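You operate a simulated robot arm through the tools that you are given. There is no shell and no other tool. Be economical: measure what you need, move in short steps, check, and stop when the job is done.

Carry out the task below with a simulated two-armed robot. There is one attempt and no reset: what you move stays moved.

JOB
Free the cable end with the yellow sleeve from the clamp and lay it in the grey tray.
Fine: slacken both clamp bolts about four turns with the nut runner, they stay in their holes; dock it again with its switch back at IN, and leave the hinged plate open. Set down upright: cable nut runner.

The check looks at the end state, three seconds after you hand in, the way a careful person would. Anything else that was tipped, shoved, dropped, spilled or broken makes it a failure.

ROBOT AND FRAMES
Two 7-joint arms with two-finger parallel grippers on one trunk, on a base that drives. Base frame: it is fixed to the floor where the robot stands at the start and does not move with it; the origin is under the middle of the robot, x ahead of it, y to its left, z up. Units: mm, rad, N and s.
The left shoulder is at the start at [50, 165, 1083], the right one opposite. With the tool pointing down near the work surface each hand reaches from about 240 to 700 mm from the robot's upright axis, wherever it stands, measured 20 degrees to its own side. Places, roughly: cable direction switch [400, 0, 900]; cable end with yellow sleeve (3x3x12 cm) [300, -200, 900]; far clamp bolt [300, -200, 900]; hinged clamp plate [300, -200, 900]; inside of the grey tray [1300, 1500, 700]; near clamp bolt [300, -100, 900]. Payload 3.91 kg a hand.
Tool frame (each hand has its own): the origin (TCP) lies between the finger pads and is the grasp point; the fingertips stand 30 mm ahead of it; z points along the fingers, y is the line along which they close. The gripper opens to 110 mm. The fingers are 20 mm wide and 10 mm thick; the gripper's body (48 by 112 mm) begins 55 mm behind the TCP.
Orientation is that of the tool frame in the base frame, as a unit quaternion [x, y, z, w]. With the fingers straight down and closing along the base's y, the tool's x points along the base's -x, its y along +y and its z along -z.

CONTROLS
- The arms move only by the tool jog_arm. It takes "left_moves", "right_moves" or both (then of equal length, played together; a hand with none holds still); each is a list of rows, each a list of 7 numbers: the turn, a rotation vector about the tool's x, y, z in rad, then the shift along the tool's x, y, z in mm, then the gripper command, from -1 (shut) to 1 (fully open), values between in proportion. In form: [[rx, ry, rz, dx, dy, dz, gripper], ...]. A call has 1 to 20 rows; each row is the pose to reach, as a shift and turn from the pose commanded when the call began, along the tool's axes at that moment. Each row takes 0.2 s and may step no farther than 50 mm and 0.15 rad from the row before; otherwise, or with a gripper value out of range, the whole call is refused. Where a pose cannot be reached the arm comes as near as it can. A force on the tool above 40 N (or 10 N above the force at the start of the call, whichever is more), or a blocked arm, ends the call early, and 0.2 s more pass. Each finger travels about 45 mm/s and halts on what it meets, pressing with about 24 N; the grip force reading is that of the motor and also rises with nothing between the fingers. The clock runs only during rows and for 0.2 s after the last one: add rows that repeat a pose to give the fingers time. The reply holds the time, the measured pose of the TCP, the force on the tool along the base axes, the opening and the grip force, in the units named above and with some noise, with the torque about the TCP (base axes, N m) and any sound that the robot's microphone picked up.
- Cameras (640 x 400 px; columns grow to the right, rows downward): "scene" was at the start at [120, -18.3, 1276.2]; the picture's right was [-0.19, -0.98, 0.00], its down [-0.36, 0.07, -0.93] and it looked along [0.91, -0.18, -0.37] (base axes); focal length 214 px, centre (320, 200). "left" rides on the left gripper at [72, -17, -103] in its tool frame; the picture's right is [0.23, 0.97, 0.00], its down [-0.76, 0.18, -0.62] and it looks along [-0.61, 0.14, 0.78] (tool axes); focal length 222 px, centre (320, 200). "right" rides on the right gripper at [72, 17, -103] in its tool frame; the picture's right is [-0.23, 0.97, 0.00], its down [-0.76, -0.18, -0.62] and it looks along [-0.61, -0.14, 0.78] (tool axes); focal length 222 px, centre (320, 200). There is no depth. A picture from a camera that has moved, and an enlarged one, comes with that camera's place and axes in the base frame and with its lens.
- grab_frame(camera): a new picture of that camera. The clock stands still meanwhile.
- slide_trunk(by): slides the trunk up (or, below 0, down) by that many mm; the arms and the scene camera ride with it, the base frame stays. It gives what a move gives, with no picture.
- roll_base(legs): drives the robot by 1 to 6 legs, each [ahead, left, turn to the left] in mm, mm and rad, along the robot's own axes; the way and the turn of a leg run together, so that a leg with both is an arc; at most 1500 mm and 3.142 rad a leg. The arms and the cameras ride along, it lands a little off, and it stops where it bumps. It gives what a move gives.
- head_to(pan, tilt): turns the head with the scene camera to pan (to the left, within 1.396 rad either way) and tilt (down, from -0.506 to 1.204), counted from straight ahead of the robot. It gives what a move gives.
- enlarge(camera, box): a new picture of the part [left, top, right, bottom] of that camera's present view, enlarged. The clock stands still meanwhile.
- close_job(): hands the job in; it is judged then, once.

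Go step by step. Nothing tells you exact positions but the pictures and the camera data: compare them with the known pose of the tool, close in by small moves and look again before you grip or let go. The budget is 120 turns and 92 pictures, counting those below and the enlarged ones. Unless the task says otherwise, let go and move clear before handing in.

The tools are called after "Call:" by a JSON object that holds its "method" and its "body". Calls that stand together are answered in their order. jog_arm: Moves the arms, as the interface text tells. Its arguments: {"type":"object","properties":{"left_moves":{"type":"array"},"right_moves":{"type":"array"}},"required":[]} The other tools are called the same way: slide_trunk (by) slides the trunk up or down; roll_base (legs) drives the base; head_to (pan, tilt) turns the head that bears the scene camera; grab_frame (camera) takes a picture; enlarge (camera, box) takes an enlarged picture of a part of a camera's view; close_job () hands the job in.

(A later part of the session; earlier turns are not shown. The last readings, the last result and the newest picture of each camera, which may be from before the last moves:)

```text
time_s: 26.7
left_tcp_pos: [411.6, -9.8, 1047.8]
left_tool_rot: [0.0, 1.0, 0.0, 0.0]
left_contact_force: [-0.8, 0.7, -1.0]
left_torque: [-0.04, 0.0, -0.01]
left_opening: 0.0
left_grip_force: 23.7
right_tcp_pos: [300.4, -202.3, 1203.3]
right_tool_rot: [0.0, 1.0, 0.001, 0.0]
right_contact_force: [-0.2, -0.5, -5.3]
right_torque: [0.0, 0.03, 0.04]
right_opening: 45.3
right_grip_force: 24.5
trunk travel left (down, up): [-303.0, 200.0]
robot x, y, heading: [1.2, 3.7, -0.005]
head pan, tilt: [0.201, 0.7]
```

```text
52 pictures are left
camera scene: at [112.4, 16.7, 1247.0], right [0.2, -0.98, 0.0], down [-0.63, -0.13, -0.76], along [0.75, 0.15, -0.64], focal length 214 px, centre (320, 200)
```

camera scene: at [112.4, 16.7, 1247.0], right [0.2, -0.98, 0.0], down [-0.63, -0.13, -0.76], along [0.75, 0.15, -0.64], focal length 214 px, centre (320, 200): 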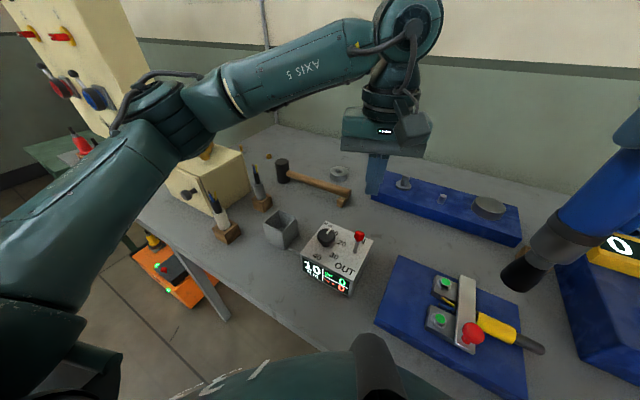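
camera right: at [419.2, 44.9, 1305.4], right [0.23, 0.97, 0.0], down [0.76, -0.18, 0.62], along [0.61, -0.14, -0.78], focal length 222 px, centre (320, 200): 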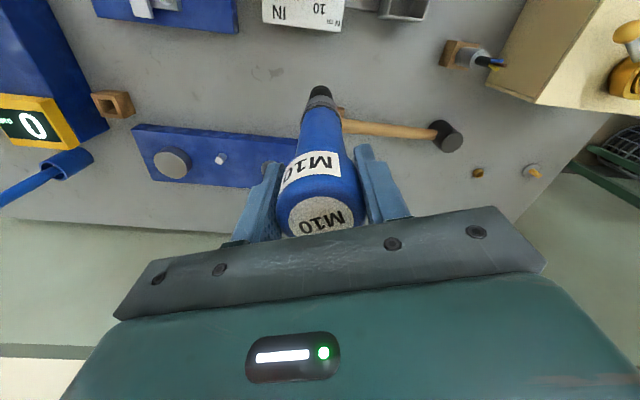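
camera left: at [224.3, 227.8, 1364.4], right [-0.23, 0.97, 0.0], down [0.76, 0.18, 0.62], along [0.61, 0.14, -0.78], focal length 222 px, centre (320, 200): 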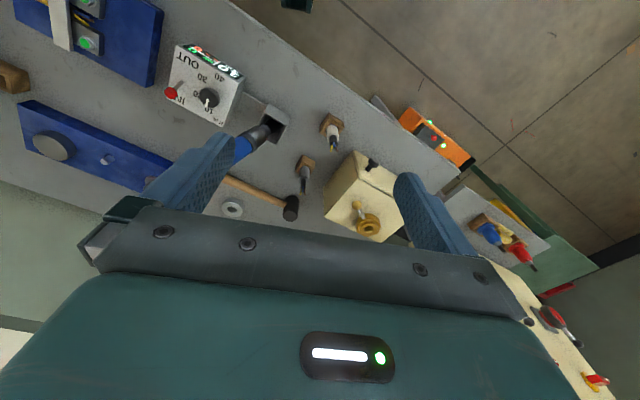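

Path is clear now. Lower behind the lever and push it toward OUT.

Call:
{"method": "jog_arm", "body": {"left_moves": [[0, 0, 0, 0, 0, 40, -1], [0, 0, 0, 0, 0, 79, -1], [0, 0, 0, 0, 0, 79, -1], [0, 0, 0, 14, 4, 79, -1], [0, 0, 0, 28, 8, 79, -1], [0, 0, 0, 40, 11, 79, -1], [0, 0, 0, 50, 14, 79, -1], [0, 0, 0, 55, 15, 79, -1], [0, 0, 0, 55, 15, 79, -1]]}}

Call:
{"method": "enlarge", "body": {"camera": "scene", "box": [260, 130, 420, 310]}}

```text
time_s: 28.7
left_tcp_pos: [362.6, 4.7, 968.7]
left_tool_rot: [-0.004, 1.0, -0.001, 0.005]
left_contact_force: [32.6, -12.0, 2.1]
left_torque: [-0.68, -0.52, 0.04]
left_opening: 0.3
left_grip_force: 23.6
right_tcp_pos: [305.3, -202.7, 1201.4]
right_tool_rot: [0.0, 1.0, 0.001, -0.001]
right_contact_force: [0.7, -1.2, -3.8]
right_torque: [0.03, 0.02, -0.02]
right_opening: 45.3
right_grip_force: 23.7
trunk travel left (down, up): [-303.0, 200.0]
robot x, y, heading: [1.3, 0.2, -0.002]
head pan, tilt: [0.201, 0.7]
```

```text
2.22 times, centred on (340, 220) of scene
camera zoom: at [115.8, 15.1, 1246.7], right [0.2, -0.98, 0.0], down [-0.63, -0.13, -0.76], along [0.75, 0.15, -0.65], focal length 477 px, centre (276, 156)
```

zoom: 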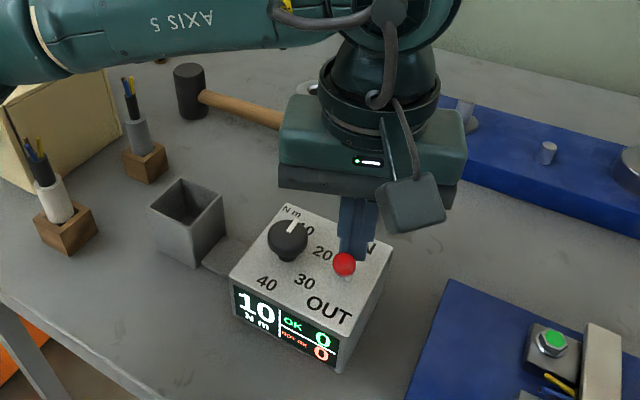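

The lever has gone over toward OUT and hit its stop. Back off and lift.

Call:
{"method": "jog_arm", "body": {"left_moves": [[0, 0, 0, -20, -5, 0, -1], [0, 0, 0, -45, -12, 0, -1], [0, 0, 0, -45, -12, -40, -1], [0, 0, 0, -45, -12, -80, -1], [0, 0, 0, -45, -12, -120, -1], [0, 0, 0, -25, 25, -150, -1], [0, 0, 0, -5, 65, -165, -1], [0, 0, 0, 10, 105, -180, -1]]}}

Call:
{"method": "enlarge", "body": {"camera": "scene", "box": [260, 200, 420, 310]}}

```text
refused: row 6 steps farther than a row can; nothing moved
```

```text
3.64 times, centred on (340, 255) of scene
camera zoom: at [115.8, 15.1, 1246.7], right [0.2, -0.98, 0.0], down [-0.63, -0.13, -0.76], along [0.75, 0.15, -0.65], focal length 780 px, centre (247, 0)
```

zoom: 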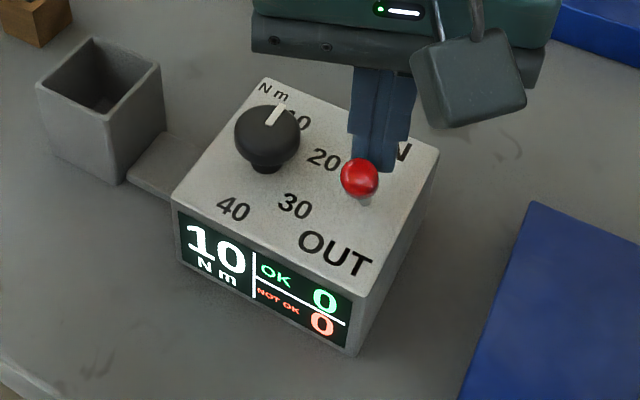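

Call:
{"method": "jog_arm", "body": {"left_moves": [[0, 0, 0, -20, -5, 0, -1], [0, 0, 0, -45, -12, 0, -1], [0, 0, 0, -45, -12, -40, -1], [0, 0, 0, -45, -12, -80, -1], [0, 0, 0, -45, -12, -120, -1], [0, 0, 0, -35, 15, -150, -1], [0, 0, 0, -20, 50, -165, -1], [0, 0, 0, 0, 90, -175, -1]]}}

Call:
{"method": "enlarge", "body": {"camera": "scene", "box": [260, 200, 420, 310]}}

```text
time_s: 30.5
left_tcp_pos: [357.1, 99.0, 1144.4]
left_tool_rot: [0.0, 1.0, -0.002, -0.001]
left_contact_force: [0.2, 0.4, -1.0]
left_torque: [0.0, -0.02, 0.02]
left_opening: 0.0
left_grip_force: 24.0
right_tcp_pos: [299.7, -201.6, 1203.4]
right_tool_rot: [0.0, 1.0, 0.001, 0.0]
right_contact_force: [0.8, 0.2, -4.9]
right_torque: [0.01, 0.03, 0.0]
right_opening: 45.0
right_grip_force: 24.0
trunk travel left (down, up): [-303.0, 200.0]
robot x, y, heading: [0.1, 2.3, -0.002]
head pan, tilt: [0.201, 0.7]
```

```text
3.64 times, centred on (340, 255) of scene
camera zoom: at [111.8, 17.1, 1247.0], right [0.2, -0.98, 0.0], down [-0.63, -0.13, -0.77], along [0.75, 0.15, -0.64], focal length 780 px, centre (247, 0)
```

zoom: 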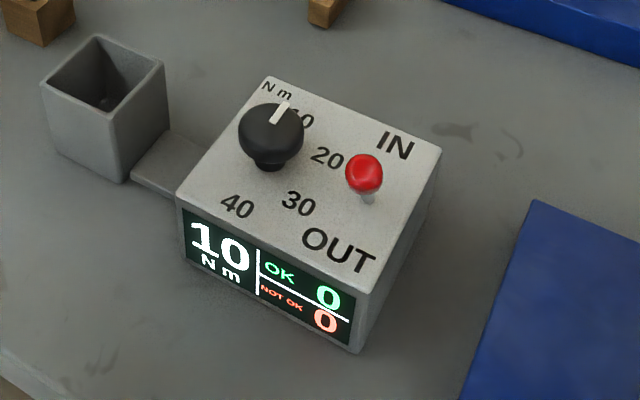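

The lever has moved past centre; I'll verify its tilt from the left camera.

Call:
{"method": "grab_frame", "body": {"camera": "left"}}

Call:
{"method": "enlarge", "body": {"camera": "scene", "box": [325, 225, 375, 265]}}

```text
48 pictures are left
camera left: at [285.6, 80.6, 1248.4], right [-0.23, 0.97, 0.0], down [0.76, 0.18, 0.62], along [0.61, 0.14, -0.78], focal length 222 px, centre (320, 200)
```

left: 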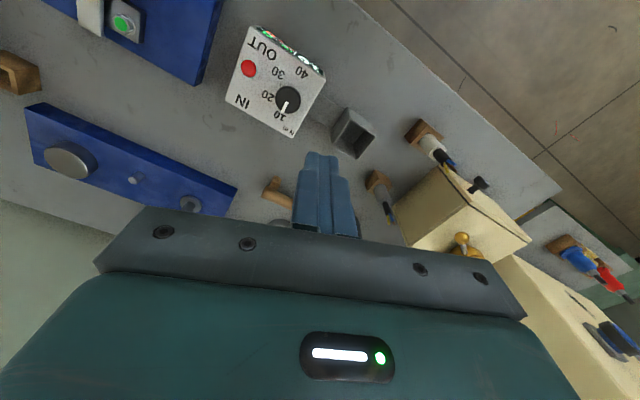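

```text
10.00 times, centred on (350, 245) of scene
camera zoom: at [111.8, 17.1, 1247.0], right [0.2, -0.98, 0.0], down [-0.63, -0.13, -0.77], along [0.75, 0.15, -0.64], focal length 2145 px, centre (20, -250)
```

zoom: 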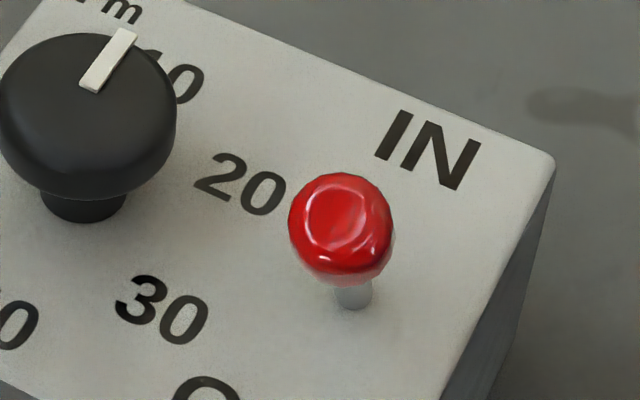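

Lever ball is at ≈(347, 7) — mirrored from IN, so OUT is set. Now bring the runner over the near bolt and compare tip and bolt.

Call:
{"method": "jog_arm", "body": {"right_moves": [[0, 0, 0, 10, 35, 0, -1], [0, 0, 0, 27, 70, 0, -1], [0, 0, 0, 27, 70, 30, -1], [0, 0, 0, 27, 70, 40, -1], [0, 0, 0, 27, 70, 40, -1]]}}

Call:
{"method": "head_to", "body": {"pan": -0.3, "tilt": 0.9}}

Call:
{"method": "grab_frame", "body": {"camera": "right"}}

Call:
{"method": "grab_frame", "body": {"camera": "scene"}}

```text
time_s: 31.7
left_tcp_pos: [358.3, 97.2, 1144.3]
left_tool_rot: [0.0, 1.0, 0.0, 0.0]
left_contact_force: [0.0, -0.3, -0.4]
left_torque: [-0.04, 0.02, 0.02]
left_opening: 0.0
left_grip_force: 24.5
right_tcp_pos: [272.2, -132.4, 1163.4]
right_tool_rot: [0.0, 1.0, 0.001, 0.0]
right_contact_force: [-0.5, -0.7, -5.0]
right_torque: [-0.02, 0.01, -0.04]
right_opening: 45.2
right_grip_force: 24.0
trunk travel left (down, up): [-303.0, 200.0]
robot x, y, heading: [-1.5, -2.4, -0.003]
head pan, tilt: [0.201, 0.7]
```

```text
time_s: 32.6
left_tcp_pos: [357.9, 96.9, 1144.1]
left_tool_rot: [0.0, 1.0, 0.0, 0.0]
left_contact_force: [-0.5, -0.6, -0.8]
left_torque: [0.01, -0.02, 0.0]
left_opening: 0.1
left_grip_force: 24.1
right_tcp_pos: [273.4, -131.7, 1163.5]
right_tool_rot: [0.0, 1.0, 0.0, 0.0]
right_contact_force: [0.5, -0.5, -4.9]
right_torque: [-0.05, -0.01, -0.01]
right_opening: 45.2
right_grip_force: 23.4
trunk travel left (down, up): [-303.0, 200.0]
robot x, y, heading: [-1.1, 1.6, -0.001]
head pan, tilt: [-0.3, 0.901]
```

```text
46 pictures are left
camera right: at [201.2, -114.9, 1266.2], right [0.23, 0.97, 0.0], down [0.76, -0.18, 0.62], along [0.61, -0.14, -0.78], focal length 222 px, centre (320, 200)
```

right: 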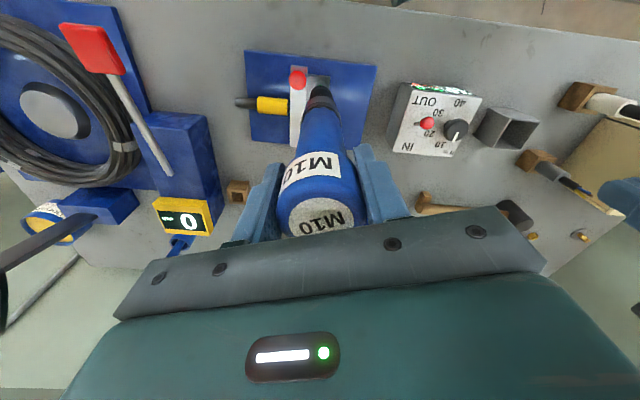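

```text
45 pictures are left
camera scene: at [101.2, -22.8, 1230.8], right [-0.29, -0.96, 0.0], down [-0.75, 0.23, -0.62], along [0.59, -0.18, -0.78], focal length 214 px, centre (320, 200)
```

scene: 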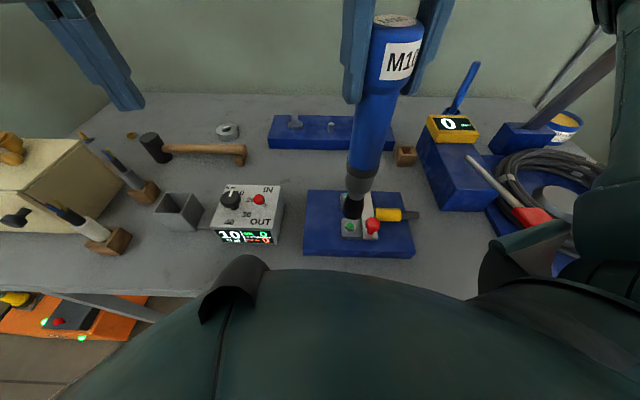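

Call:
{"method": "enlarge", "body": {"camera": "scene", "box": [310, 170, 410, 250]}}

Call:
{"method": "enlarge", "body": {"camera": "right", "box": [270, 50, 370, 130]}}

```text
5.00 times, centred on (360, 210) of scene
camera zoom: at [101.2, -22.8, 1230.8], right [-0.29, -0.96, 0.0], down [-0.75, 0.23, -0.62], along [0.59, -0.18, -0.78], focal length 1072 px, centre (120, 150)
```

zoom: 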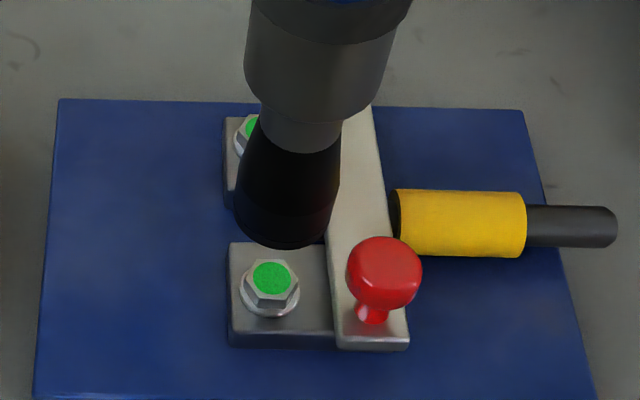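

```text
5.00 times, centred on (320, 90) of right
camera zoom: at [201.2, -114.9, 1266.2], right [0.23, 0.97, 0.0], down [0.76, -0.18, 0.62], along [0.61, -0.14, -0.78], focal length 1111 px, centre (320, 750)
```

zoom: 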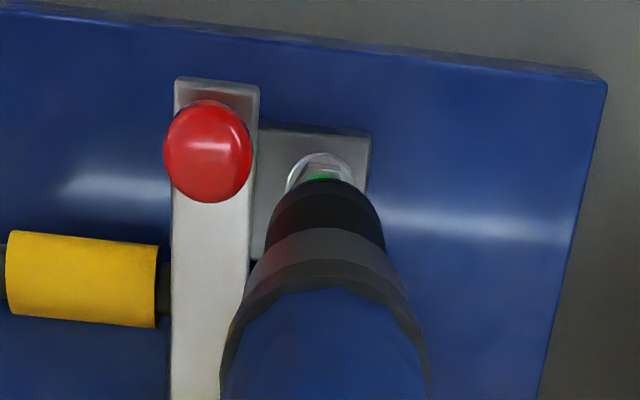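

Tip and bolt agree within ~2 mm; small correction of 1.5 mm and lower gently until contact.

Call:
{"method": "jog_arm", "body": {"right_moves": [[0, 0, 0, 1.5, 0, 10, -1], [0, 0, 0, 1.5, 0, 20, -1], [0, 0, 0, 1.5, 0, 27, -1], [0, 0, 0, 1.5, 0, 31, -1], [0, 0, 0, 1.5, 0, 34, -1]]}}

Call:
{"method": "enlarge", "body": {"camera": "scene", "box": [310, 170, 410, 250]}}

```text
time_s: 33.8
left_tcp_pos: [358.6, 96.3, 1143.9]
left_tool_rot: [0.0, 1.0, 0.001, 0.0]
left_contact_force: [-0.1, 0.5, -0.3]
left_torque: [0.02, -0.01, 0.02]
left_opening: 0.0
left_grip_force: 23.3
right_tcp_pos: [271.1, -130.1, 1130.2]
right_tool_rot: [-0.001, 1.0, 0.0, 0.0]
right_contact_force: [-0.2, 0.5, -5.0]
right_torque: [-0.01, 0.0, 0.01]
right_opening: 45.3
right_grip_force: 24.3
trunk travel left (down, up): [-303.0, 200.0]
robot x, y, heading: [3.5, 2.7, 0.003]
head pan, tilt: [-0.3, 0.901]
```

```text
5.00 times, centred on (360, 210) of scene
camera zoom: at [101.2, -22.8, 1230.8], right [-0.3, -0.96, 0.0], down [-0.75, 0.23, -0.62], along [0.59, -0.18, -0.78], focal length 1072 px, centre (120, 150)
```

zoom: 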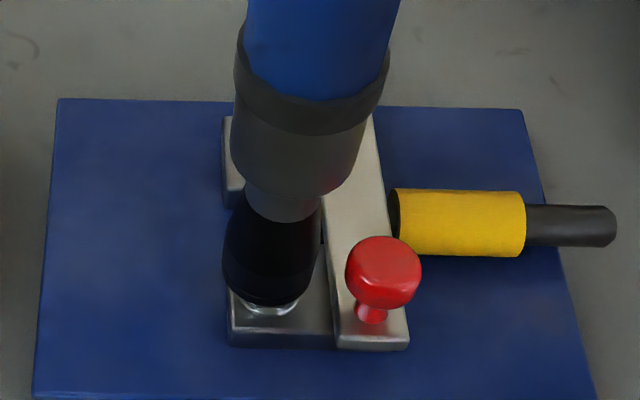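

Socket is right above the bolt head. Lower in 2 mm steps.

Call:
{"method": "jog_arm", "body": {"right_moves": [[0, 0, 0, 0, 0, 2, -1], [0, 0, 0, 0, 0, 4, -1], [0, 0, 0, 0, 0, 6, -1], [0, 0, 0, 0, 0, 8, -1]]}}

```text
time_s: 34.8
left_tcp_pos: [358.5, 96.5, 1145.0]
left_tool_rot: [0.0, 1.0, 0.0, 0.0]
left_contact_force: [-0.6, 0.0, 0.3]
left_torque: [0.02, 0.03, 0.0]
left_opening: 0.1
left_grip_force: 24.2
right_tcp_pos: [271.5, -130.0, 1121.8]
right_tool_rot: [0.0, 1.0, 0.0, 0.0]
right_contact_force: [0.5, 0.0, -5.3]
right_torque: [0.0, 0.06, 0.02]
right_opening: 45.1
right_grip_force: 23.8
trunk travel left (down, up): [-303.0, 200.0]
robot x, y, heading: [-3.3, 2.1, 0.001]
head pan, tilt: [-0.3, 0.901]
```

Call:
{"method": "jog_arm", "body": {"right_moves": [[0, 0, 0, 0, 0, 2, -1], [0, 0, 0, 0, 0, 4, -1], [0, 0, 0, 0, 0, 6, -1]]}}

Call:
{"method": "enlarge", "body": {"camera": "scene", "box": [310, 170, 410, 250]}}

```text
time_s: 35.6
left_tcp_pos: [357.7, 96.5, 1145.8]
left_tool_rot: [0.0, 1.0, 0.0, 0.0]
left_contact_force: [-0.2, -0.8, -0.5]
left_torque: [-0.01, 0.01, 0.0]
left_opening: 0.0
left_grip_force: 23.8
right_tcp_pos: [272.3, -130.5, 1117.3]
right_tool_rot: [0.002, 1.0, 0.001, 0.003]
right_contact_force: [1.2, -2.9, 21.9]
right_torque: [-0.63, -0.11, -0.13]
right_opening: 44.9
right_grip_force: 24.6
trunk travel left (down, up): [-303.0, 200.0]
robot x, y, heading: [-4.4, -0.4, -0.002]
head pan, tilt: [-0.3, 0.901]
```

```text
5.00 times, centred on (360, 210) of scene
camera zoom: at [100.2, -22.6, 1231.5], right [-0.3, -0.96, 0.0], down [-0.75, 0.23, -0.62], along [0.59, -0.18, -0.78], focal length 1072 px, centre (120, 150)
```

zoom: 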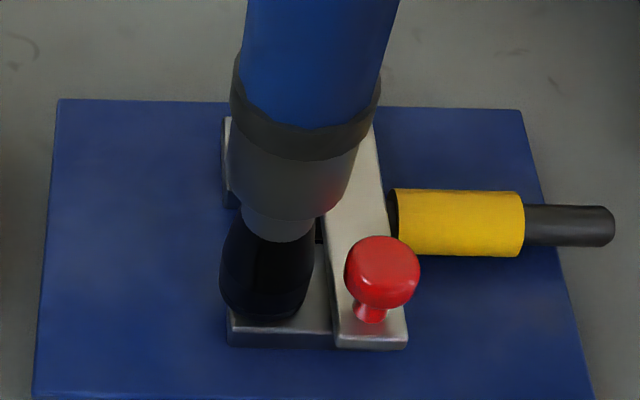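

Contact with ~27 N, no sound yet. Press a little more and hold briefly.

Call:
{"method": "jog_arm", "body": {"right_moves": [[0, 0, 0, 0, 0, 1, -1], [0, 0, 0, 0, 0, 1, -1]]}}

```text
time_s: 36.2
left_tcp_pos: [358.3, 97.4, 1144.6]
left_tool_rot: [0.0, 1.0, -0.001, 0.0]
left_contact_force: [0.0, -0.2, -0.3]
left_torque: [0.0, 0.03, 0.0]
left_opening: 0.0
left_grip_force: 24.1
right_tcp_pos: [270.9, -130.0, 1114.1]
right_tool_rot: [0.0, 1.0, 0.0, 0.0]
right_contact_force: [1.0, -2.9, 22.5]
right_torque: [-0.82, -0.06, -0.1]
right_opening: 44.5
right_grip_force: 24.0
trunk travel left (down, up): [-303.0, 200.0]
robot x, y, heading: [0.5, -0.4, 0.001]
head pan, tilt: [-0.3, 0.901]
```

Call:
{"method": "enlarge", "body": {"camera": "scene", "box": [200, 0, 440, 260]}}

Call:
{"method": "enlarge", "body": {"camera": "right", "box": [230, 50, 410, 240]}}

```text
1.54 times, centred on (320, 130) of scene
camera zoom: at [100.1, -22.6, 1231.0], right [-0.3, -0.96, 0.0], down [-0.75, 0.23, -0.62], along [0.59, -0.18, -0.78], focal length 330 px, centre (320, 308)
```

zoom: 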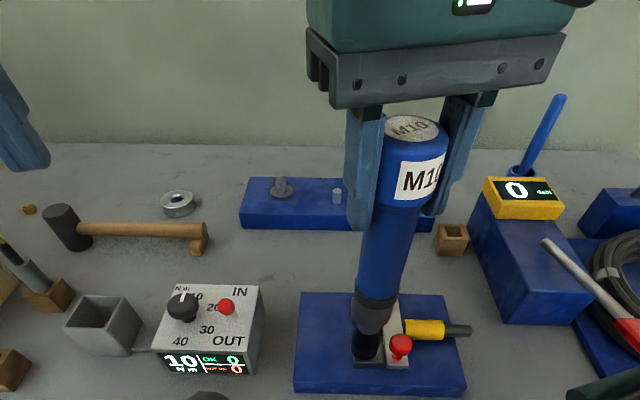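

```text
2.11 times, centred on (320, 145) of right
camera zoom: at [199.7, -112.9, 1217.6], right [0.23, 0.97, 0.0], down [0.76, -0.18, 0.62], along [0.61, -0.14, -0.78], focal length 468 px, centre (320, 316)
```

zoom: 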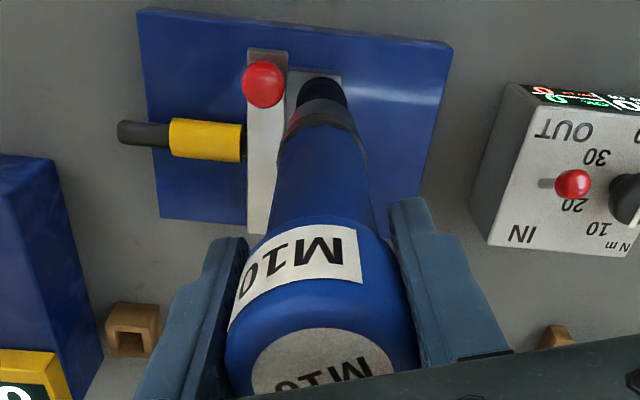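

The socket seats over the hex but the runner slips slightly in the fingers at ~27 N, so it likely needs a firmer push to start. I'll push further in small steps so the palm comes onto its top.

Call:
{"method": "jog_arm", "body": {"right_moves": [[0, 0, 0, 0, 0, 4, -1], [0, 0, 0, 0, 0, 8, -1]]}}

```text
time_s: 36.8
left_tcp_pos: [357.3, 97.4, 1145.1]
left_tool_rot: [0.0, 1.0, -0.001, 0.0]
left_contact_force: [0.0, -0.3, 0.3]
left_torque: [-0.02, -0.01, -0.02]
left_opening: 0.0
left_grip_force: 24.1
right_tcp_pos: [271.2, -131.2, 1106.6]
right_tool_rot: [-0.001, 1.0, 0.0, 0.001]
right_contact_force: [0.8, -2.5, 22.3]
right_torque: [-0.68, -0.07, -0.17]
right_opening: 45.0
right_grip_force: 23.5
trunk travel left (down, up): [-303.0, 200.0]
robot x, y, heading: [-3.0, -1.9, -0.004]
head pan, tilt: [-0.3, 0.901]
```

Slipping steadily at constant force as expected; continue to bring the palm onto the top.

Call:
{"method": "jog_arm", "body": {"right_moves": [[0, 0, 0, 0, 0, 4, -1], [0, 0, 0, 0, 0, 8, -1], [0, 0, 0, 0, 0, 11, -1]]}}

```text
time_s: 37.6
left_tcp_pos: [356.4, 97.5, 1144.4]
left_tool_rot: [0.0, 1.0, 0.0, 0.0]
left_contact_force: [-0.8, -0.8, 0.3]
left_torque: [-0.01, 0.02, 0.0]
left_opening: 0.0
left_grip_force: 23.9
right_tcp_pos: [270.5, -130.6, 1095.7]
right_tool_rot: [0.0, 1.0, 0.0, 0.001]
right_contact_force: [1.0, -1.2, 22.1]
right_torque: [-0.37, -0.1, 0.02]
right_opening: 45.2
right_grip_force: 23.8
trunk travel left (down, up): [-303.0, 200.0]
robot x, y, heading: [3.0, 1.0, -0.003]
head pan, tilt: [-0.3, 0.901]
```

Call:
{"method": "jog_arm", "body": {"right_moves": [[0, 0, 0, 0, 0, 3, -1], [0, 0, 0, 0, 0, 5, -1], [0, 0, 0, 0, 0, 6, -1]]}}

```text
time_s: 38.1
left_tcp_pos: [357.4, 97.2, 1143.9]
left_tool_rot: [0.0, 1.0, -0.001, -0.001]
left_contact_force: [0.5, 0.5, 0.2]
left_torque: [0.01, 0.0, -0.03]
left_opening: 0.0
left_grip_force: 24.2
right_tcp_pos: [271.9, -130.3, 1094.9]
right_tool_rot: [0.0, 1.0, 0.002, 0.002]
right_contact_force: [-1.8, -1.9, 14.8]
right_torque: [-0.36, 0.55, -0.03]
right_opening: 45.0
right_grip_force: 23.6
trunk travel left (down, up): [-303.0, 200.0]
robot x, y, heading: [-2.5, 2.7, -0.002]
head pan, tilt: [-0.3, 0.901]
stopped in row 2 (right hand): the force on the tool passed its limit (the readings are from after the stop); the commanded pose is now the measured one
```

Palm contact reached. Now press gently with 0.5–1 mm steps and hold.

Call:
{"method": "jog_arm", "body": {"right_moves": [[0, 0, 0, 0, 0, 0.7, -1], [0, 0, 0, 0, 0, 1.3, -1], [0, 0, 0, 0, 0, 1.3, -1]]}}

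Call:
{"method": "enlarge", "body": {"camera": "scene", "box": [200, 0, 440, 260]}}

```text
time_s: 39.1
left_tcp_pos: [356.8, 96.7, 1143.7]
left_tool_rot: [0.0, 1.0, -0.001, 0.001]
left_contact_force: [0.2, -0.1, 0.0]
left_torque: [0.02, 0.02, 0.01]
left_opening: 0.2
left_grip_force: 24.1
right_tcp_pos: [272.2, -131.4, 1094.3]
right_tool_rot: [0.001, 1.0, 0.003, 0.003]
right_contact_force: [-2.7, -1.7, 17.3]
right_torque: [-0.39, 0.67, -0.01]
right_opening: 45.1
right_grip_force: 23.5
trunk travel left (down, up): [-303.0, 200.0]
robot x, y, heading: [-3.0, 2.6, 0.002]
head pan, tilt: [-0.3, 0.901]
stopped in row 3 (right hand): the force on the tool passed its limit (the readings are from after the stop); the commanded pose is now the measured one
```

```text
1.54 times, centred on (320, 130) of scene
camera zoom: at [100.2, -22.8, 1230.5], right [-0.3, -0.96, 0.0], down [-0.75, 0.23, -0.62], along [0.59, -0.18, -0.78], focal length 330 px, centre (320, 308)
```

zoom: 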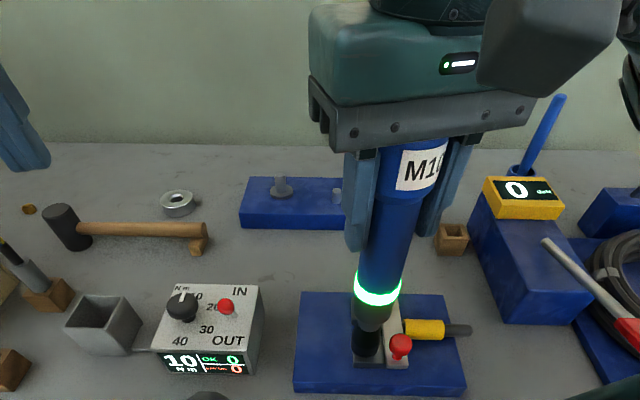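

The runner's ring lit green, so it's activated by the push. Hold briefly and watch for sound or changes.

Call:
{"method": "jog_arm", "body": {"right_moves": [[0, 0, 0, 0, 0, 0.5, -1], [0, 0, 0, 0, 0, 0.7, -1]]}}

Call:
{"method": "enlarge", "body": {"camera": "scene", "box": [310, 160, 410, 250]}}

```text
time_s: 39.7
left_tcp_pos: [356.9, 97.3, 1144.8]
left_tool_rot: [-0.001, 1.0, -0.001, 0.001]
left_contact_force: [-1.3, -0.5, -0.5]
left_torque: [0.0, 0.02, 0.0]
left_opening: 0.0
left_grip_force: 24.1
right_tcp_pos: [271.5, -131.9, 1094.8]
right_tool_rot: [0.002, 1.0, 0.002, 0.005]
right_contact_force: [-1.6, -3.1, 28.5]
right_torque: [-0.63, 0.37, -0.01]
right_opening: 44.9
right_grip_force: 23.4
trunk travel left (down, up): [-303.0, 200.0]
robot x, y, heading: [0.8, -0.8, -0.002]
head pan, tilt: [-0.3, 0.901]
```

```text
4.44 times, centred on (360, 205) of scene
camera zoom: at [99.7, -22.5, 1231.2], right [-0.3, -0.96, 0.0], down [-0.75, 0.23, -0.62], along [0.59, -0.18, -0.78], focal length 953 px, centre (142, 178)
```

zoom: 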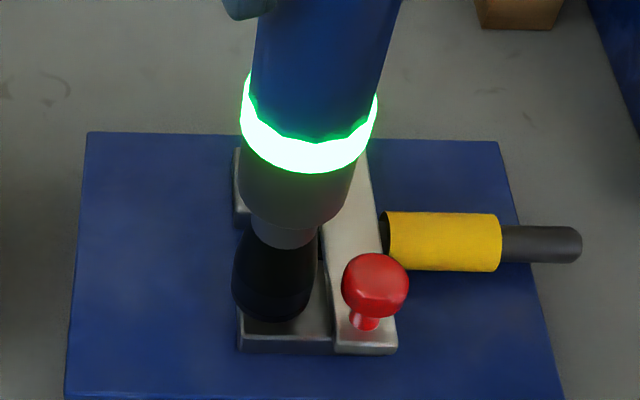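

Lift off a little to inspect the bolt.

Call:
{"method": "jog_arm", "body": {"right_moves": [[0, 0, 0, 0, 0, -6, -1], [0, 0, 0, 0, 0, -18, -1], [0, 0, 0, 0, 0, -35, -1], [0, 0, 0, 0, 0, -50, -1]]}}

Call:
{"method": "enlarge", "body": {"camera": "scene", "box": [310, 160, 410, 250]}}

```text
time_s: 40.7
left_tcp_pos: [359.2, 96.8, 1145.0]
left_tool_rot: [0.0, 1.0, 0.0, -0.001]
left_contact_force: [-0.2, 0.3, -0.5]
left_torque: [0.01, 0.01, 0.0]
left_opening: 0.0
left_grip_force: 24.2
right_tcp_pos: [273.4, -130.5, 1141.7]
right_tool_rot: [0.001, 1.0, 0.001, 0.003]
right_contact_force: [0.2, 0.2, -5.1]
right_torque: [0.01, 0.02, -0.04]
right_opening: 44.9
right_grip_force: 23.8
trunk travel left (down, up): [-303.0, 200.0]
robot x, y, heading: [4.3, 3.2, -0.002]
head pan, tilt: [-0.3, 0.901]
```

```text
4.44 times, centred on (360, 205) of scene
camera zoom: at [101.0, -22.8, 1230.8], right [-0.3, -0.96, 0.0], down [-0.75, 0.23, -0.62], along [0.59, -0.18, -0.78], focal length 953 px, centre (142, 178)
```

zoom: 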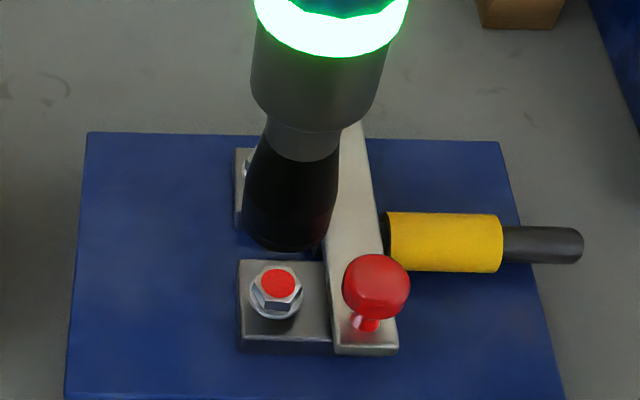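

The bolt mark changed to red and the head has risen. Zoom in to judge how far.

Call:
{"method": "enlarge", "body": {"camera": "scene", "box": [328, 205, 378, 240]}}

Call:
{"method": "enlarge", "body": {"camera": "scene", "box": [200, 170, 300, 250]}}

```text
11.43 times, centred on (353, 222) of scene
camera zoom: at [101.0, -22.8, 1230.8], right [-0.3, -0.96, 0.0], down [-0.75, 0.23, -0.62], along [0.59, -0.18, -0.78], focal length 2451 px, centre (-57, -57)
```

zoom: 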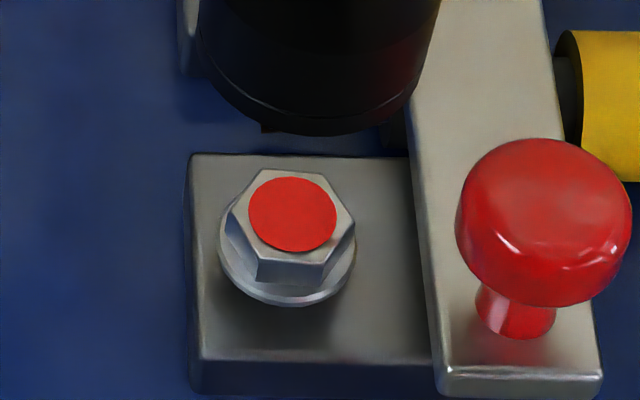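

```text
5.00 times, centred on (250, 210) of scene
camera zoom: at [101.0, -22.8, 1230.8], right [-0.3, -0.96, 0.0], down [-0.75, 0.23, -0.62], along [0.59, -0.18, -0.78], focal length 1072 px, centre (670, 150)
```

zoom: 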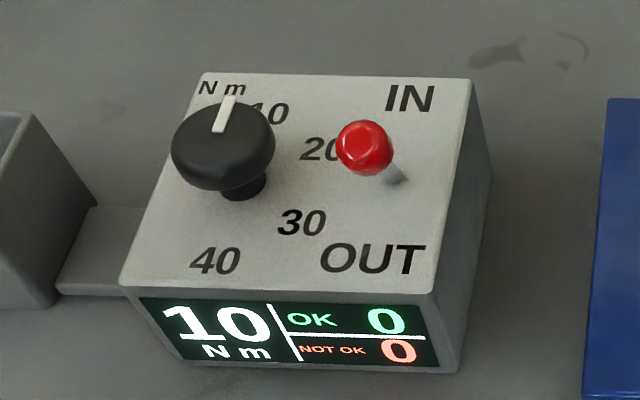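

Rise ≈ 5.6 mm ≈ four turns at 1.5 mm pitch, and the ring is green, so the near bolt is done. Now over to the far bolt (offset +65, -22.5).

Call:
{"method": "jog_arm", "body": {"right_moves": [[0, 0, 0, -22, -8, 0, -1], [0, 0, 0, -44, -15, 0, -1], [0, 0, 0, -65.3, -22.5, 0, -1], [0, 0, 0, -65.3, -22.5, 0, -1], [0, 0, 0, -65.3, -22.5, 10, -1]]}}

Call:
{"method": "enlarge", "body": {"camera": "scene", "box": [310, 150, 410, 240]}}

Call:
{"method": "enlarge", "body": {"camera": "right", "box": [270, 50, 370, 130]}}

```text
time_s: 41.9
left_tcp_pos: [358.4, 96.7, 1145.1]
left_tool_rot: [0.0, 1.0, 0.0, 0.0]
left_contact_force: [-0.7, -0.1, 0.5]
left_torque: [-0.01, -0.04, 0.01]
left_opening: 0.0
left_grip_force: 23.5
right_tcp_pos: [339.3, -152.8, 1133.4]
right_tool_rot: [0.001, 1.0, 0.003, 0.004]
right_contact_force: [0.7, 0.1, -5.2]
right_torque: [0.04, 0.01, 0.0]
right_opening: 45.0
right_grip_force: 24.2
trunk travel left (down, up): [-303.0, 200.0]
robot x, y, heading: [0.8, -0.1, -0.001]
head pan, tilt: [-0.3, 0.901]
```

```text
4.44 times, centred on (360, 195) of scene
camera zoom: at [101.4, -23.0, 1230.8], right [-0.3, -0.96, 0.0], down [-0.75, 0.23, -0.62], along [0.59, -0.18, -0.78], focal length 953 px, centre (142, 222)
```

zoom: 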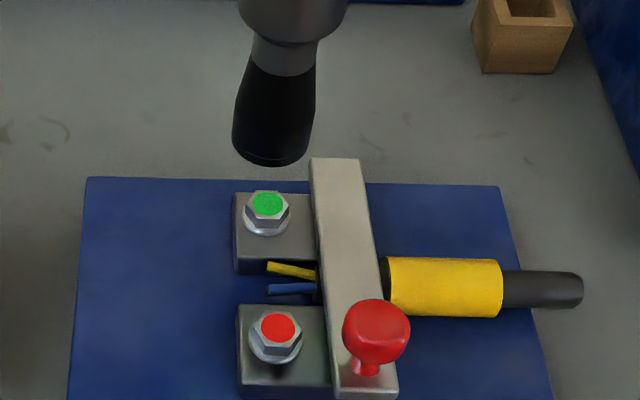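

```text
5.00 times, centred on (320, 90) of right
camera zoom: at [266.0, -136.0, 1236.6], right [0.23, 0.97, 0.01], down [0.76, -0.18, 0.63], along [0.61, -0.14, -0.78], focal length 1111 px, centre (320, 750)
```

zoom: 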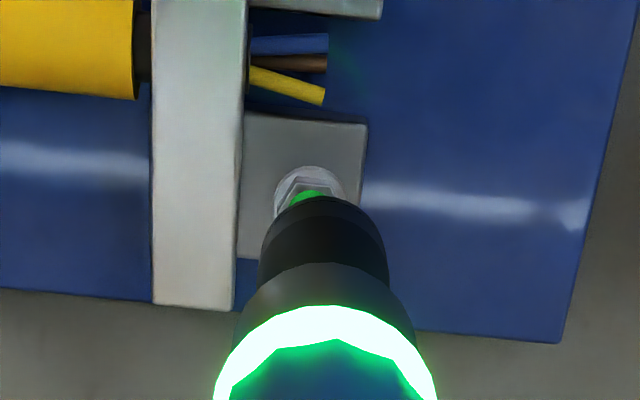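

Tip seems ~2 mm too far in x and ~3 mm in +y. Correct, lower partly and re-check.

Call:
{"method": "jog_arm", "body": {"right_moves": [[0, 0, 0, 2, -3, 0, -1], [0, 0, 0, 2, -3, 12, -1], [0, 0, 0, 2, -3, 25, -1], [0, 0, 0, 2, -3, 25, -1]]}}

Call:
{"method": "enlarge", "body": {"camera": "scene", "box": [310, 150, 410, 240]}}

Call:
{"method": "enlarge", "body": {"camera": "right", "box": [270, 50, 370, 130]}}

```text
time_s: 42.9
left_tcp_pos: [358.6, 96.8, 1143.9]
left_tool_rot: [0.0, 1.0, 0.0, 0.0]
left_contact_force: [0.2, 0.1, 1.1]
left_torque: [0.01, -0.03, 0.02]
left_opening: 0.0
left_grip_force: 23.6
right_tcp_pos: [337.6, -156.6, 1107.6]
right_tool_rot: [0.0, 1.0, 0.001, 0.003]
right_contact_force: [1.0, 0.0, -4.3]
right_torque: [0.02, 0.04, -0.01]
right_opening: 44.8
right_grip_force: 24.5
trunk travel left (down, up): [-303.0, 200.0]
robot x, y, heading: [-0.5, 0.4, -0.003]
head pan, tilt: [-0.3, 0.901]
```

```text
4.44 times, centred on (360, 195) of scene
camera zoom: at [101.2, -22.9, 1230.8], right [-0.3, -0.96, 0.0], down [-0.75, 0.23, -0.62], along [0.59, -0.18, -0.78], focal length 953 px, centre (142, 222)
```

zoom: 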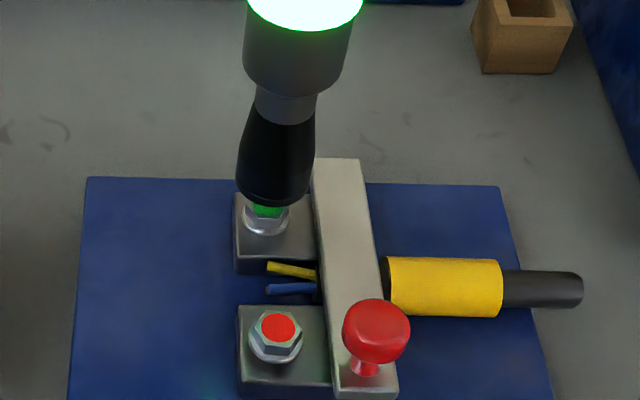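

```text
5.00 times, centred on (320, 90) of right
camera zoom: at [265.1, -139.4, 1210.9], right [0.23, 0.97, 0.01], down [0.76, -0.18, 0.63], along [0.61, -0.14, -0.78], focal length 1111 px, centre (320, 750)
```

zoom: 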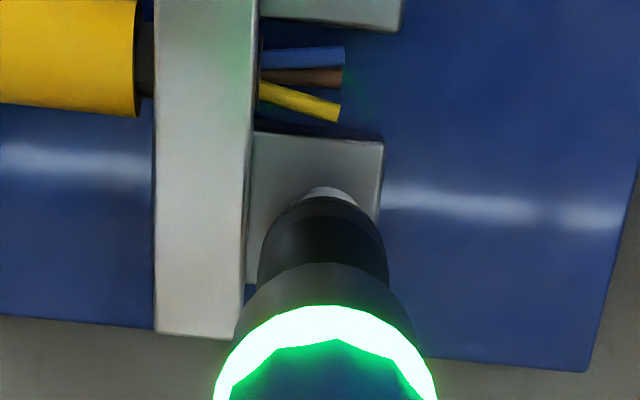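

Apply (-1.5, +1.5) mm correction and lower until contact.

Call:
{"method": "jog_arm", "body": {"right_moves": [[0, 0, 0, 1.5, 1.5, 0, -1], [0, 0, 0, 1.5, 1.5, 3, -1], [0, 0, 0, 1.5, 1.5, 6, -1], [0, 0, 0, 1.5, 1.5, 8, -1], [0, 0, 0, 1.5, 1.5, 10, -1]]}}

Call:
{"method": "enlarge", "body": {"camera": "scene", "box": [310, 150, 410, 240]}}

```text
time_s: 44.1
left_tcp_pos: [358.2, 97.2, 1145.9]
left_tool_rot: [0.0, 1.0, 0.0, 0.0]
left_contact_force: [-0.2, -0.3, -0.8]
left_torque: [-0.01, 0.01, 0.01]
left_opening: 0.1
left_grip_force: 24.0
right_tcp_pos: [335.5, -155.7, 1097.5]
right_tool_rot: [0.001, 1.0, 0.002, 0.002]
right_contact_force: [-0.4, -0.1, -4.1]
right_torque: [0.0, 0.04, -0.01]
right_opening: 45.0
right_grip_force: 23.9
trunk travel left (down, up): [-303.0, 200.0]
robot x, y, heading: [0.4, 1.7, -0.0]
head pan, tilt: [-0.3, 0.901]
```

```text
4.44 times, centred on (360, 195) of scene
camera zoom: at [101.2, -22.9, 1230.8], right [-0.3, -0.96, 0.0], down [-0.75, 0.23, -0.62], along [0.59, -0.18, -0.78], focal length 953 px, centre (142, 222)
```

zoom: 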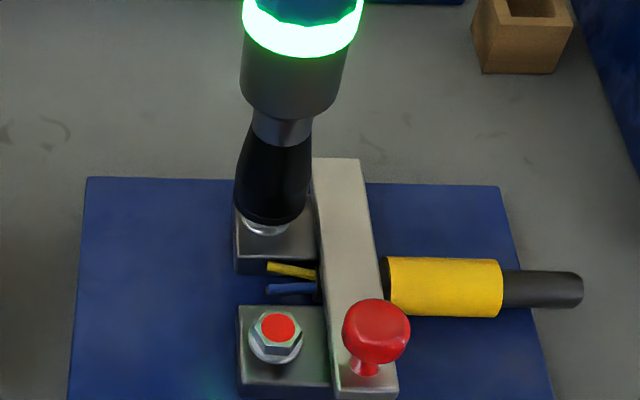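

Nicely over the far bolt. Continue in 1–1.5 mm steps to contact.

Call:
{"method": "jog_arm", "body": {"right_moves": [[0, 0, 0, 0, 0, 1.5, -1], [0, 0, 0, 0, 0, 3, -1], [0, 0, 0, 0, 0, 4.5, -1], [0, 0, 0, 0, 0, 5.5, -1], [0, 0, 0, 0, 0, 6.5, -1], [0, 0, 0, 0, 0, 7.5, -1]]}}

Call:
{"method": "enlarge", "body": {"camera": "scene", "box": [310, 150, 410, 240]}}

```text
time_s: 45.5
left_tcp_pos: [359.0, 96.9, 1143.7]
left_tool_rot: [0.0, 1.0, 0.0, 0.0]
left_contact_force: [0.0, -0.8, 0.6]
left_torque: [0.0, -0.01, -0.03]
left_opening: 0.0
left_grip_force: 24.0
right_tcp_pos: [335.7, -154.5, 1089.3]
right_tool_rot: [0.0, 1.0, 0.001, 0.003]
right_contact_force: [-0.8, -0.3, -5.0]
right_torque: [-0.01, 0.01, 0.02]
right_opening: 45.0
right_grip_force: 23.6
trunk travel left (down, up): [-303.0, 200.0]
robot x, y, heading: [2.7, 0.5, -0.001]
head pan, tilt: [-0.3, 0.901]
```

```text
4.44 times, centred on (360, 195) of scene
camera zoom: at [101.2, -22.9, 1230.8], right [-0.3, -0.96, 0.0], down [-0.75, 0.23, -0.62], along [0.59, -0.18, -0.78], focal length 953 px, centre (142, 222)
```

zoom: 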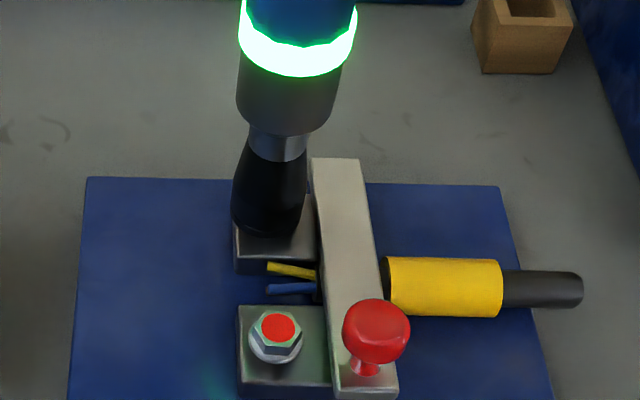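

Call:
{"method": "jog_arm", "body": {"right_moves": [[0, 0, 0, 0, 0, 1, -1], [0, 0, 0, 0, 0, 2, -1], [0, 0, 0, 0, 0, 3, -1], [0, 0, 0, 0, 0, 4, -1], [0, 0, 0, 0, 0, 4.7, -1]]}}

```text
time_s: 46.7
left_tcp_pos: [357.1, 98.1, 1146.2]
left_tool_rot: [0.0, 1.0, 0.0, 0.002]
left_contact_force: [-0.1, -0.3, -0.7]
left_torque: [-0.05, 0.03, 0.02]
left_opening: 0.0
left_grip_force: 23.6
right_tcp_pos: [334.6, -155.0, 1087.7]
right_tool_rot: [0.002, 1.0, 0.002, 0.007]
right_contact_force: [-0.3, -2.2, 35.0]
right_torque: [-0.56, 0.13, 0.03]
right_opening: 45.0
right_grip_force: 23.5
trunk travel left (down, up): [-303.0, 200.0]
robot x, y, heading: [-1.4, -0.5, -0.003]
head pan, tilt: [-0.3, 0.901]
```

Pressing with 35 N. Look at the ring/state before holding more.

Call:
{"method": "jog_arm", "body": {"right_moves": [[0, 0, 0, 0, 0, 0, -1], [0, 0, 0, 0, 0, 0.3, -1], [0, 0, 0, 0, 0, 0.3, -1]]}}

Call:
{"method": "enlarge", "body": {"camera": "scene", "box": [310, 150, 410, 240]}}

```text
time_s: 47.1
left_tcp_pos: [357.3, 97.0, 1144.4]
left_tool_rot: [0.0, 1.0, -0.001, 0.0]
left_contact_force: [0.7, 0.5, 0.0]
left_torque: [-0.03, 0.01, 0.01]
left_opening: 0.0
left_grip_force: 23.5
right_tcp_pos: [334.5, -155.4, 1089.5]
right_tool_rot: [0.001, 1.0, 0.004, 0.008]
right_contact_force: [-5.0, -1.7, 26.1]
right_torque: [-0.48, 0.76, 0.05]
right_opening: 45.2
right_grip_force: 23.2
trunk travel left (down, up): [-303.0, 200.0]
robot x, y, heading: [4.1, -1.5, 0.002]
head pan, tilt: [-0.3, 0.901]
stopped in row 2 (right hand): the force on the tool passed its limit (the readings are from after the stop); the commanded pose is now the measured one
```

```text
4.44 times, centred on (360, 195) of scene
camera zoom: at [99.5, -22.6, 1230.8], right [-0.3, -0.96, 0.0], down [-0.75, 0.23, -0.62], along [0.59, -0.18, -0.78], focal length 953 px, centre (142, 222)
```

zoom: 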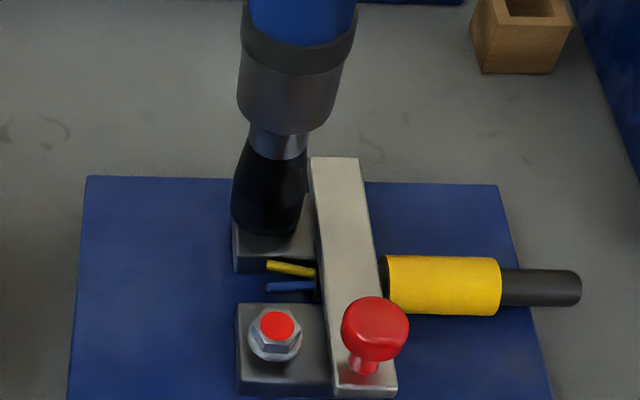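

Ring is dark, so it is running and the bolt is rising. Hold the pose, letting it continue.

Call:
{"method": "jog_arm", "body": {"right_moves": [[0, 0, 0, 0, 0, 0, -1], [0, 0, 0, 0, 0, 0, -1]]}}

Call:
{"method": "enlarge", "body": {"camera": "scene", "box": [310, 150, 410, 240]}}

```text
time_s: 47.5
left_tcp_pos: [355.9, 98.0, 1143.6]
left_tool_rot: [0.001, 1.0, -0.001, 0.0]
left_contact_force: [-0.2, -0.8, 0.4]
left_torque: [0.01, 0.02, -0.04]
left_opening: 0.1
left_grip_force: 24.0
right_tcp_pos: [334.2, -155.2, 1091.9]
right_tool_rot: [0.003, 1.0, 0.006, 0.011]
right_contact_force: [-3.9, -2.1, 23.4]
right_torque: [-0.42, 0.84, 0.05]
right_opening: 45.3
right_grip_force: 24.2
trunk travel left (down, up): [-303.0, 200.0]
robot x, y, heading: [-2.2, 0.6, 0.001]
head pan, tilt: [-0.3, 0.901]
stopped in row 2 (right hand): the force on the tool passed its limit (the readings are from after the stop); the commanded pose is now the measured one
```

```text
4.44 times, centred on (360, 195) of scene
camera zoom: at [99.6, -22.5, 1230.8], right [-0.3, -0.96, 0.0], down [-0.75, 0.23, -0.62], along [0.59, -0.18, -0.78], focal length 953 px, centre (142, 222)
```

zoom: 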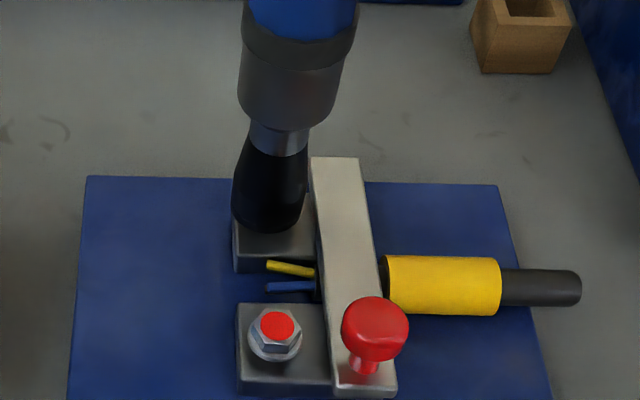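

Call:
{"method": "jog_arm", "body": {"right_moves": [[0, 0, 0, 0, 0, -0.3, -1], [0, 0, 0, 0, 0, -0.8, -1]]}}

Call:
{"method": "enlarge", "body": {"camera": "scene", "box": [310, 150, 410, 240]}}

```text
time_s: 48.1
left_tcp_pos: [357.1, 95.3, 1144.2]
left_tool_rot: [-0.001, 1.0, -0.001, 0.0]
left_contact_force: [0.7, 0.2, 0.0]
left_torque: [0.0, 0.06, -0.04]
left_opening: 0.0
left_grip_force: 23.9
right_tcp_pos: [335.6, -156.4, 1095.2]
right_tool_rot: [0.003, 1.0, 0.008, 0.013]
right_contact_force: [-5.4, -0.1, 21.1]
right_torque: [-0.21, 0.79, 0.02]
right_opening: 45.0
right_grip_force: 24.1
trunk travel left (down, up): [-303.0, 200.0]
robot x, y, heading: [-1.1, -2.8, 0.002]
head pan, tilt: [-0.3, 0.901]
stopped in row 2 (right hand): the force on the tool passed its limit (the readings are from after the stop); the commanded pose is now the measured one
```

```text
4.44 times, centred on (360, 195) of scene
camera zoom: at [99.7, -22.6, 1230.7], right [-0.3, -0.96, 0.0], down [-0.75, 0.23, -0.62], along [0.59, -0.18, -0.78], focal length 953 px, centre (142, 222)
```

zoom: 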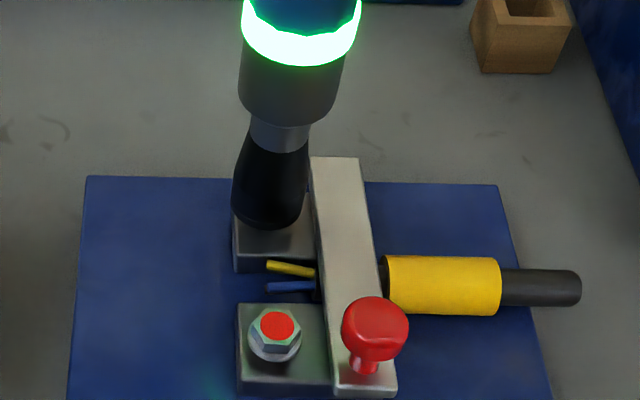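

Green again: the far bolt is done. Lift the runner clear, and bring the left hand to the near side of the lever to switch it back to IN.

Call:
{"method": "jog_arm", "body": {"right_moves": [[0, 0, 0, 0, 0, -15, -1], [0, 0, 0, 0, 0, -45, -1], [0, 0, 0, 0, 0, -80, -1], [0, 0, 0, 0, 0, -105, -1], [0, 0, 0, 0, 0, -105, -1]]}}

Call:
{"method": "jog_arm", "body": {"left_moves": [[0, 0, 0, 15, -27, 20, -1], [0, 0, 0, 30, -54, 40, -1], [0, 0, 0, 44, -80, 65, -1], [0, 0, 0, 44, -80, 105, -1], [0, 0, 0, 44, -80, 145, -1], [0, 0, 0, 44, -80, 175, -1], [0, 0, 0, 44, -80, 175, -1]]}}

Call:
{"method": "head_to", "body": {"pan": 0.0, "tilt": 0.85}}

Call:
{"method": "grab_frame", "body": {"camera": "scene"}}

```text
time_s: 49.3
left_tcp_pos: [358.3, 96.0, 1143.8]
left_tool_rot: [0.0, 1.0, 0.0, 0.0]
left_contact_force: [0.1, -0.1, 0.5]
left_torque: [0.02, 0.03, 0.01]
left_opening: 0.0
left_grip_force: 23.9
right_tcp_pos: [333.7, -157.8, 1198.4]
right_tool_rot: [0.003, 1.0, 0.006, 0.011]
right_contact_force: [0.2, -0.3, -5.5]
right_torque: [0.01, 0.02, -0.02]
right_opening: 45.0
right_grip_force: 24.0
trunk travel left (down, up): [-303.0, 200.0]
robot x, y, heading: [1.8, -4.6, 0.002]
head pan, tilt: [-0.3, 0.901]
```

```text
time_s: 50.9
left_tcp_pos: [313.6, 17.2, 969.3]
left_tool_rot: [0.0, 1.0, -0.001, -0.001]
left_contact_force: [0.7, 0.0, 0.2]
left_torque: [-0.01, 0.02, 0.02]
left_opening: 0.0
left_grip_force: 24.0
right_tcp_pos: [333.9, -158.2, 1196.8]
right_tool_rot: [0.004, 1.0, 0.006, 0.012]
right_contact_force: [0.6, 0.0, -5.1]
right_torque: [-0.02, 0.04, -0.02]
right_opening: 45.0
right_grip_force: 23.9
trunk travel left (down, up): [-303.0, 200.0]
robot x, y, heading: [0.0, -1.3, 0.002]
head pan, tilt: [-0.3, 0.901]
```

```text
time_s: 51.7
left_tcp_pos: [313.8, 18.3, 970.9]
left_tool_rot: [0.0, 1.0, 0.0, -0.001]
left_contact_force: [0.2, 1.0, -0.1]
left_torque: [0.0, 0.0, -0.01]
left_opening: 0.1
left_grip_force: 24.0
right_tcp_pos: [335.4, -157.7, 1196.6]
right_tool_rot: [0.003, 1.0, 0.006, 0.011]
right_contact_force: [-0.1, -1.0, -5.4]
right_torque: [-0.03, -0.01, 0.01]
right_opening: 45.2
right_grip_force: 23.9
trunk travel left (down, up): [-303.0, 200.0]
robot x, y, heading: [-3.1, 0.4, -0.003]
head pan, tilt: [0.0, 0.85]
```

```text
24 pictures are left
camera scene: at [107.3, -0.8, 1234.7], right [0.0, -1.0, 0.0], down [-0.75, 0.0, -0.66], along [0.66, 0.0, -0.75], focal length 214 px, centre (320, 200)
```

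scene: 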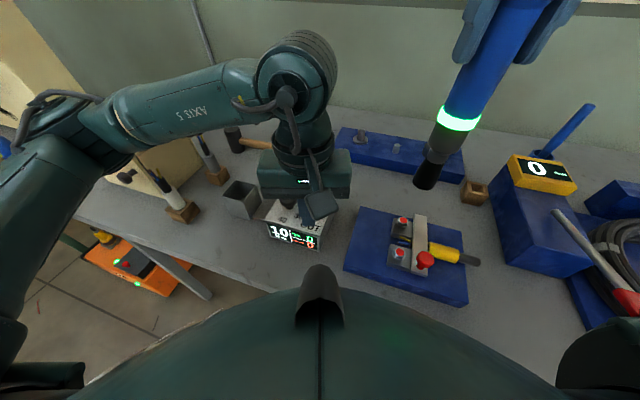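

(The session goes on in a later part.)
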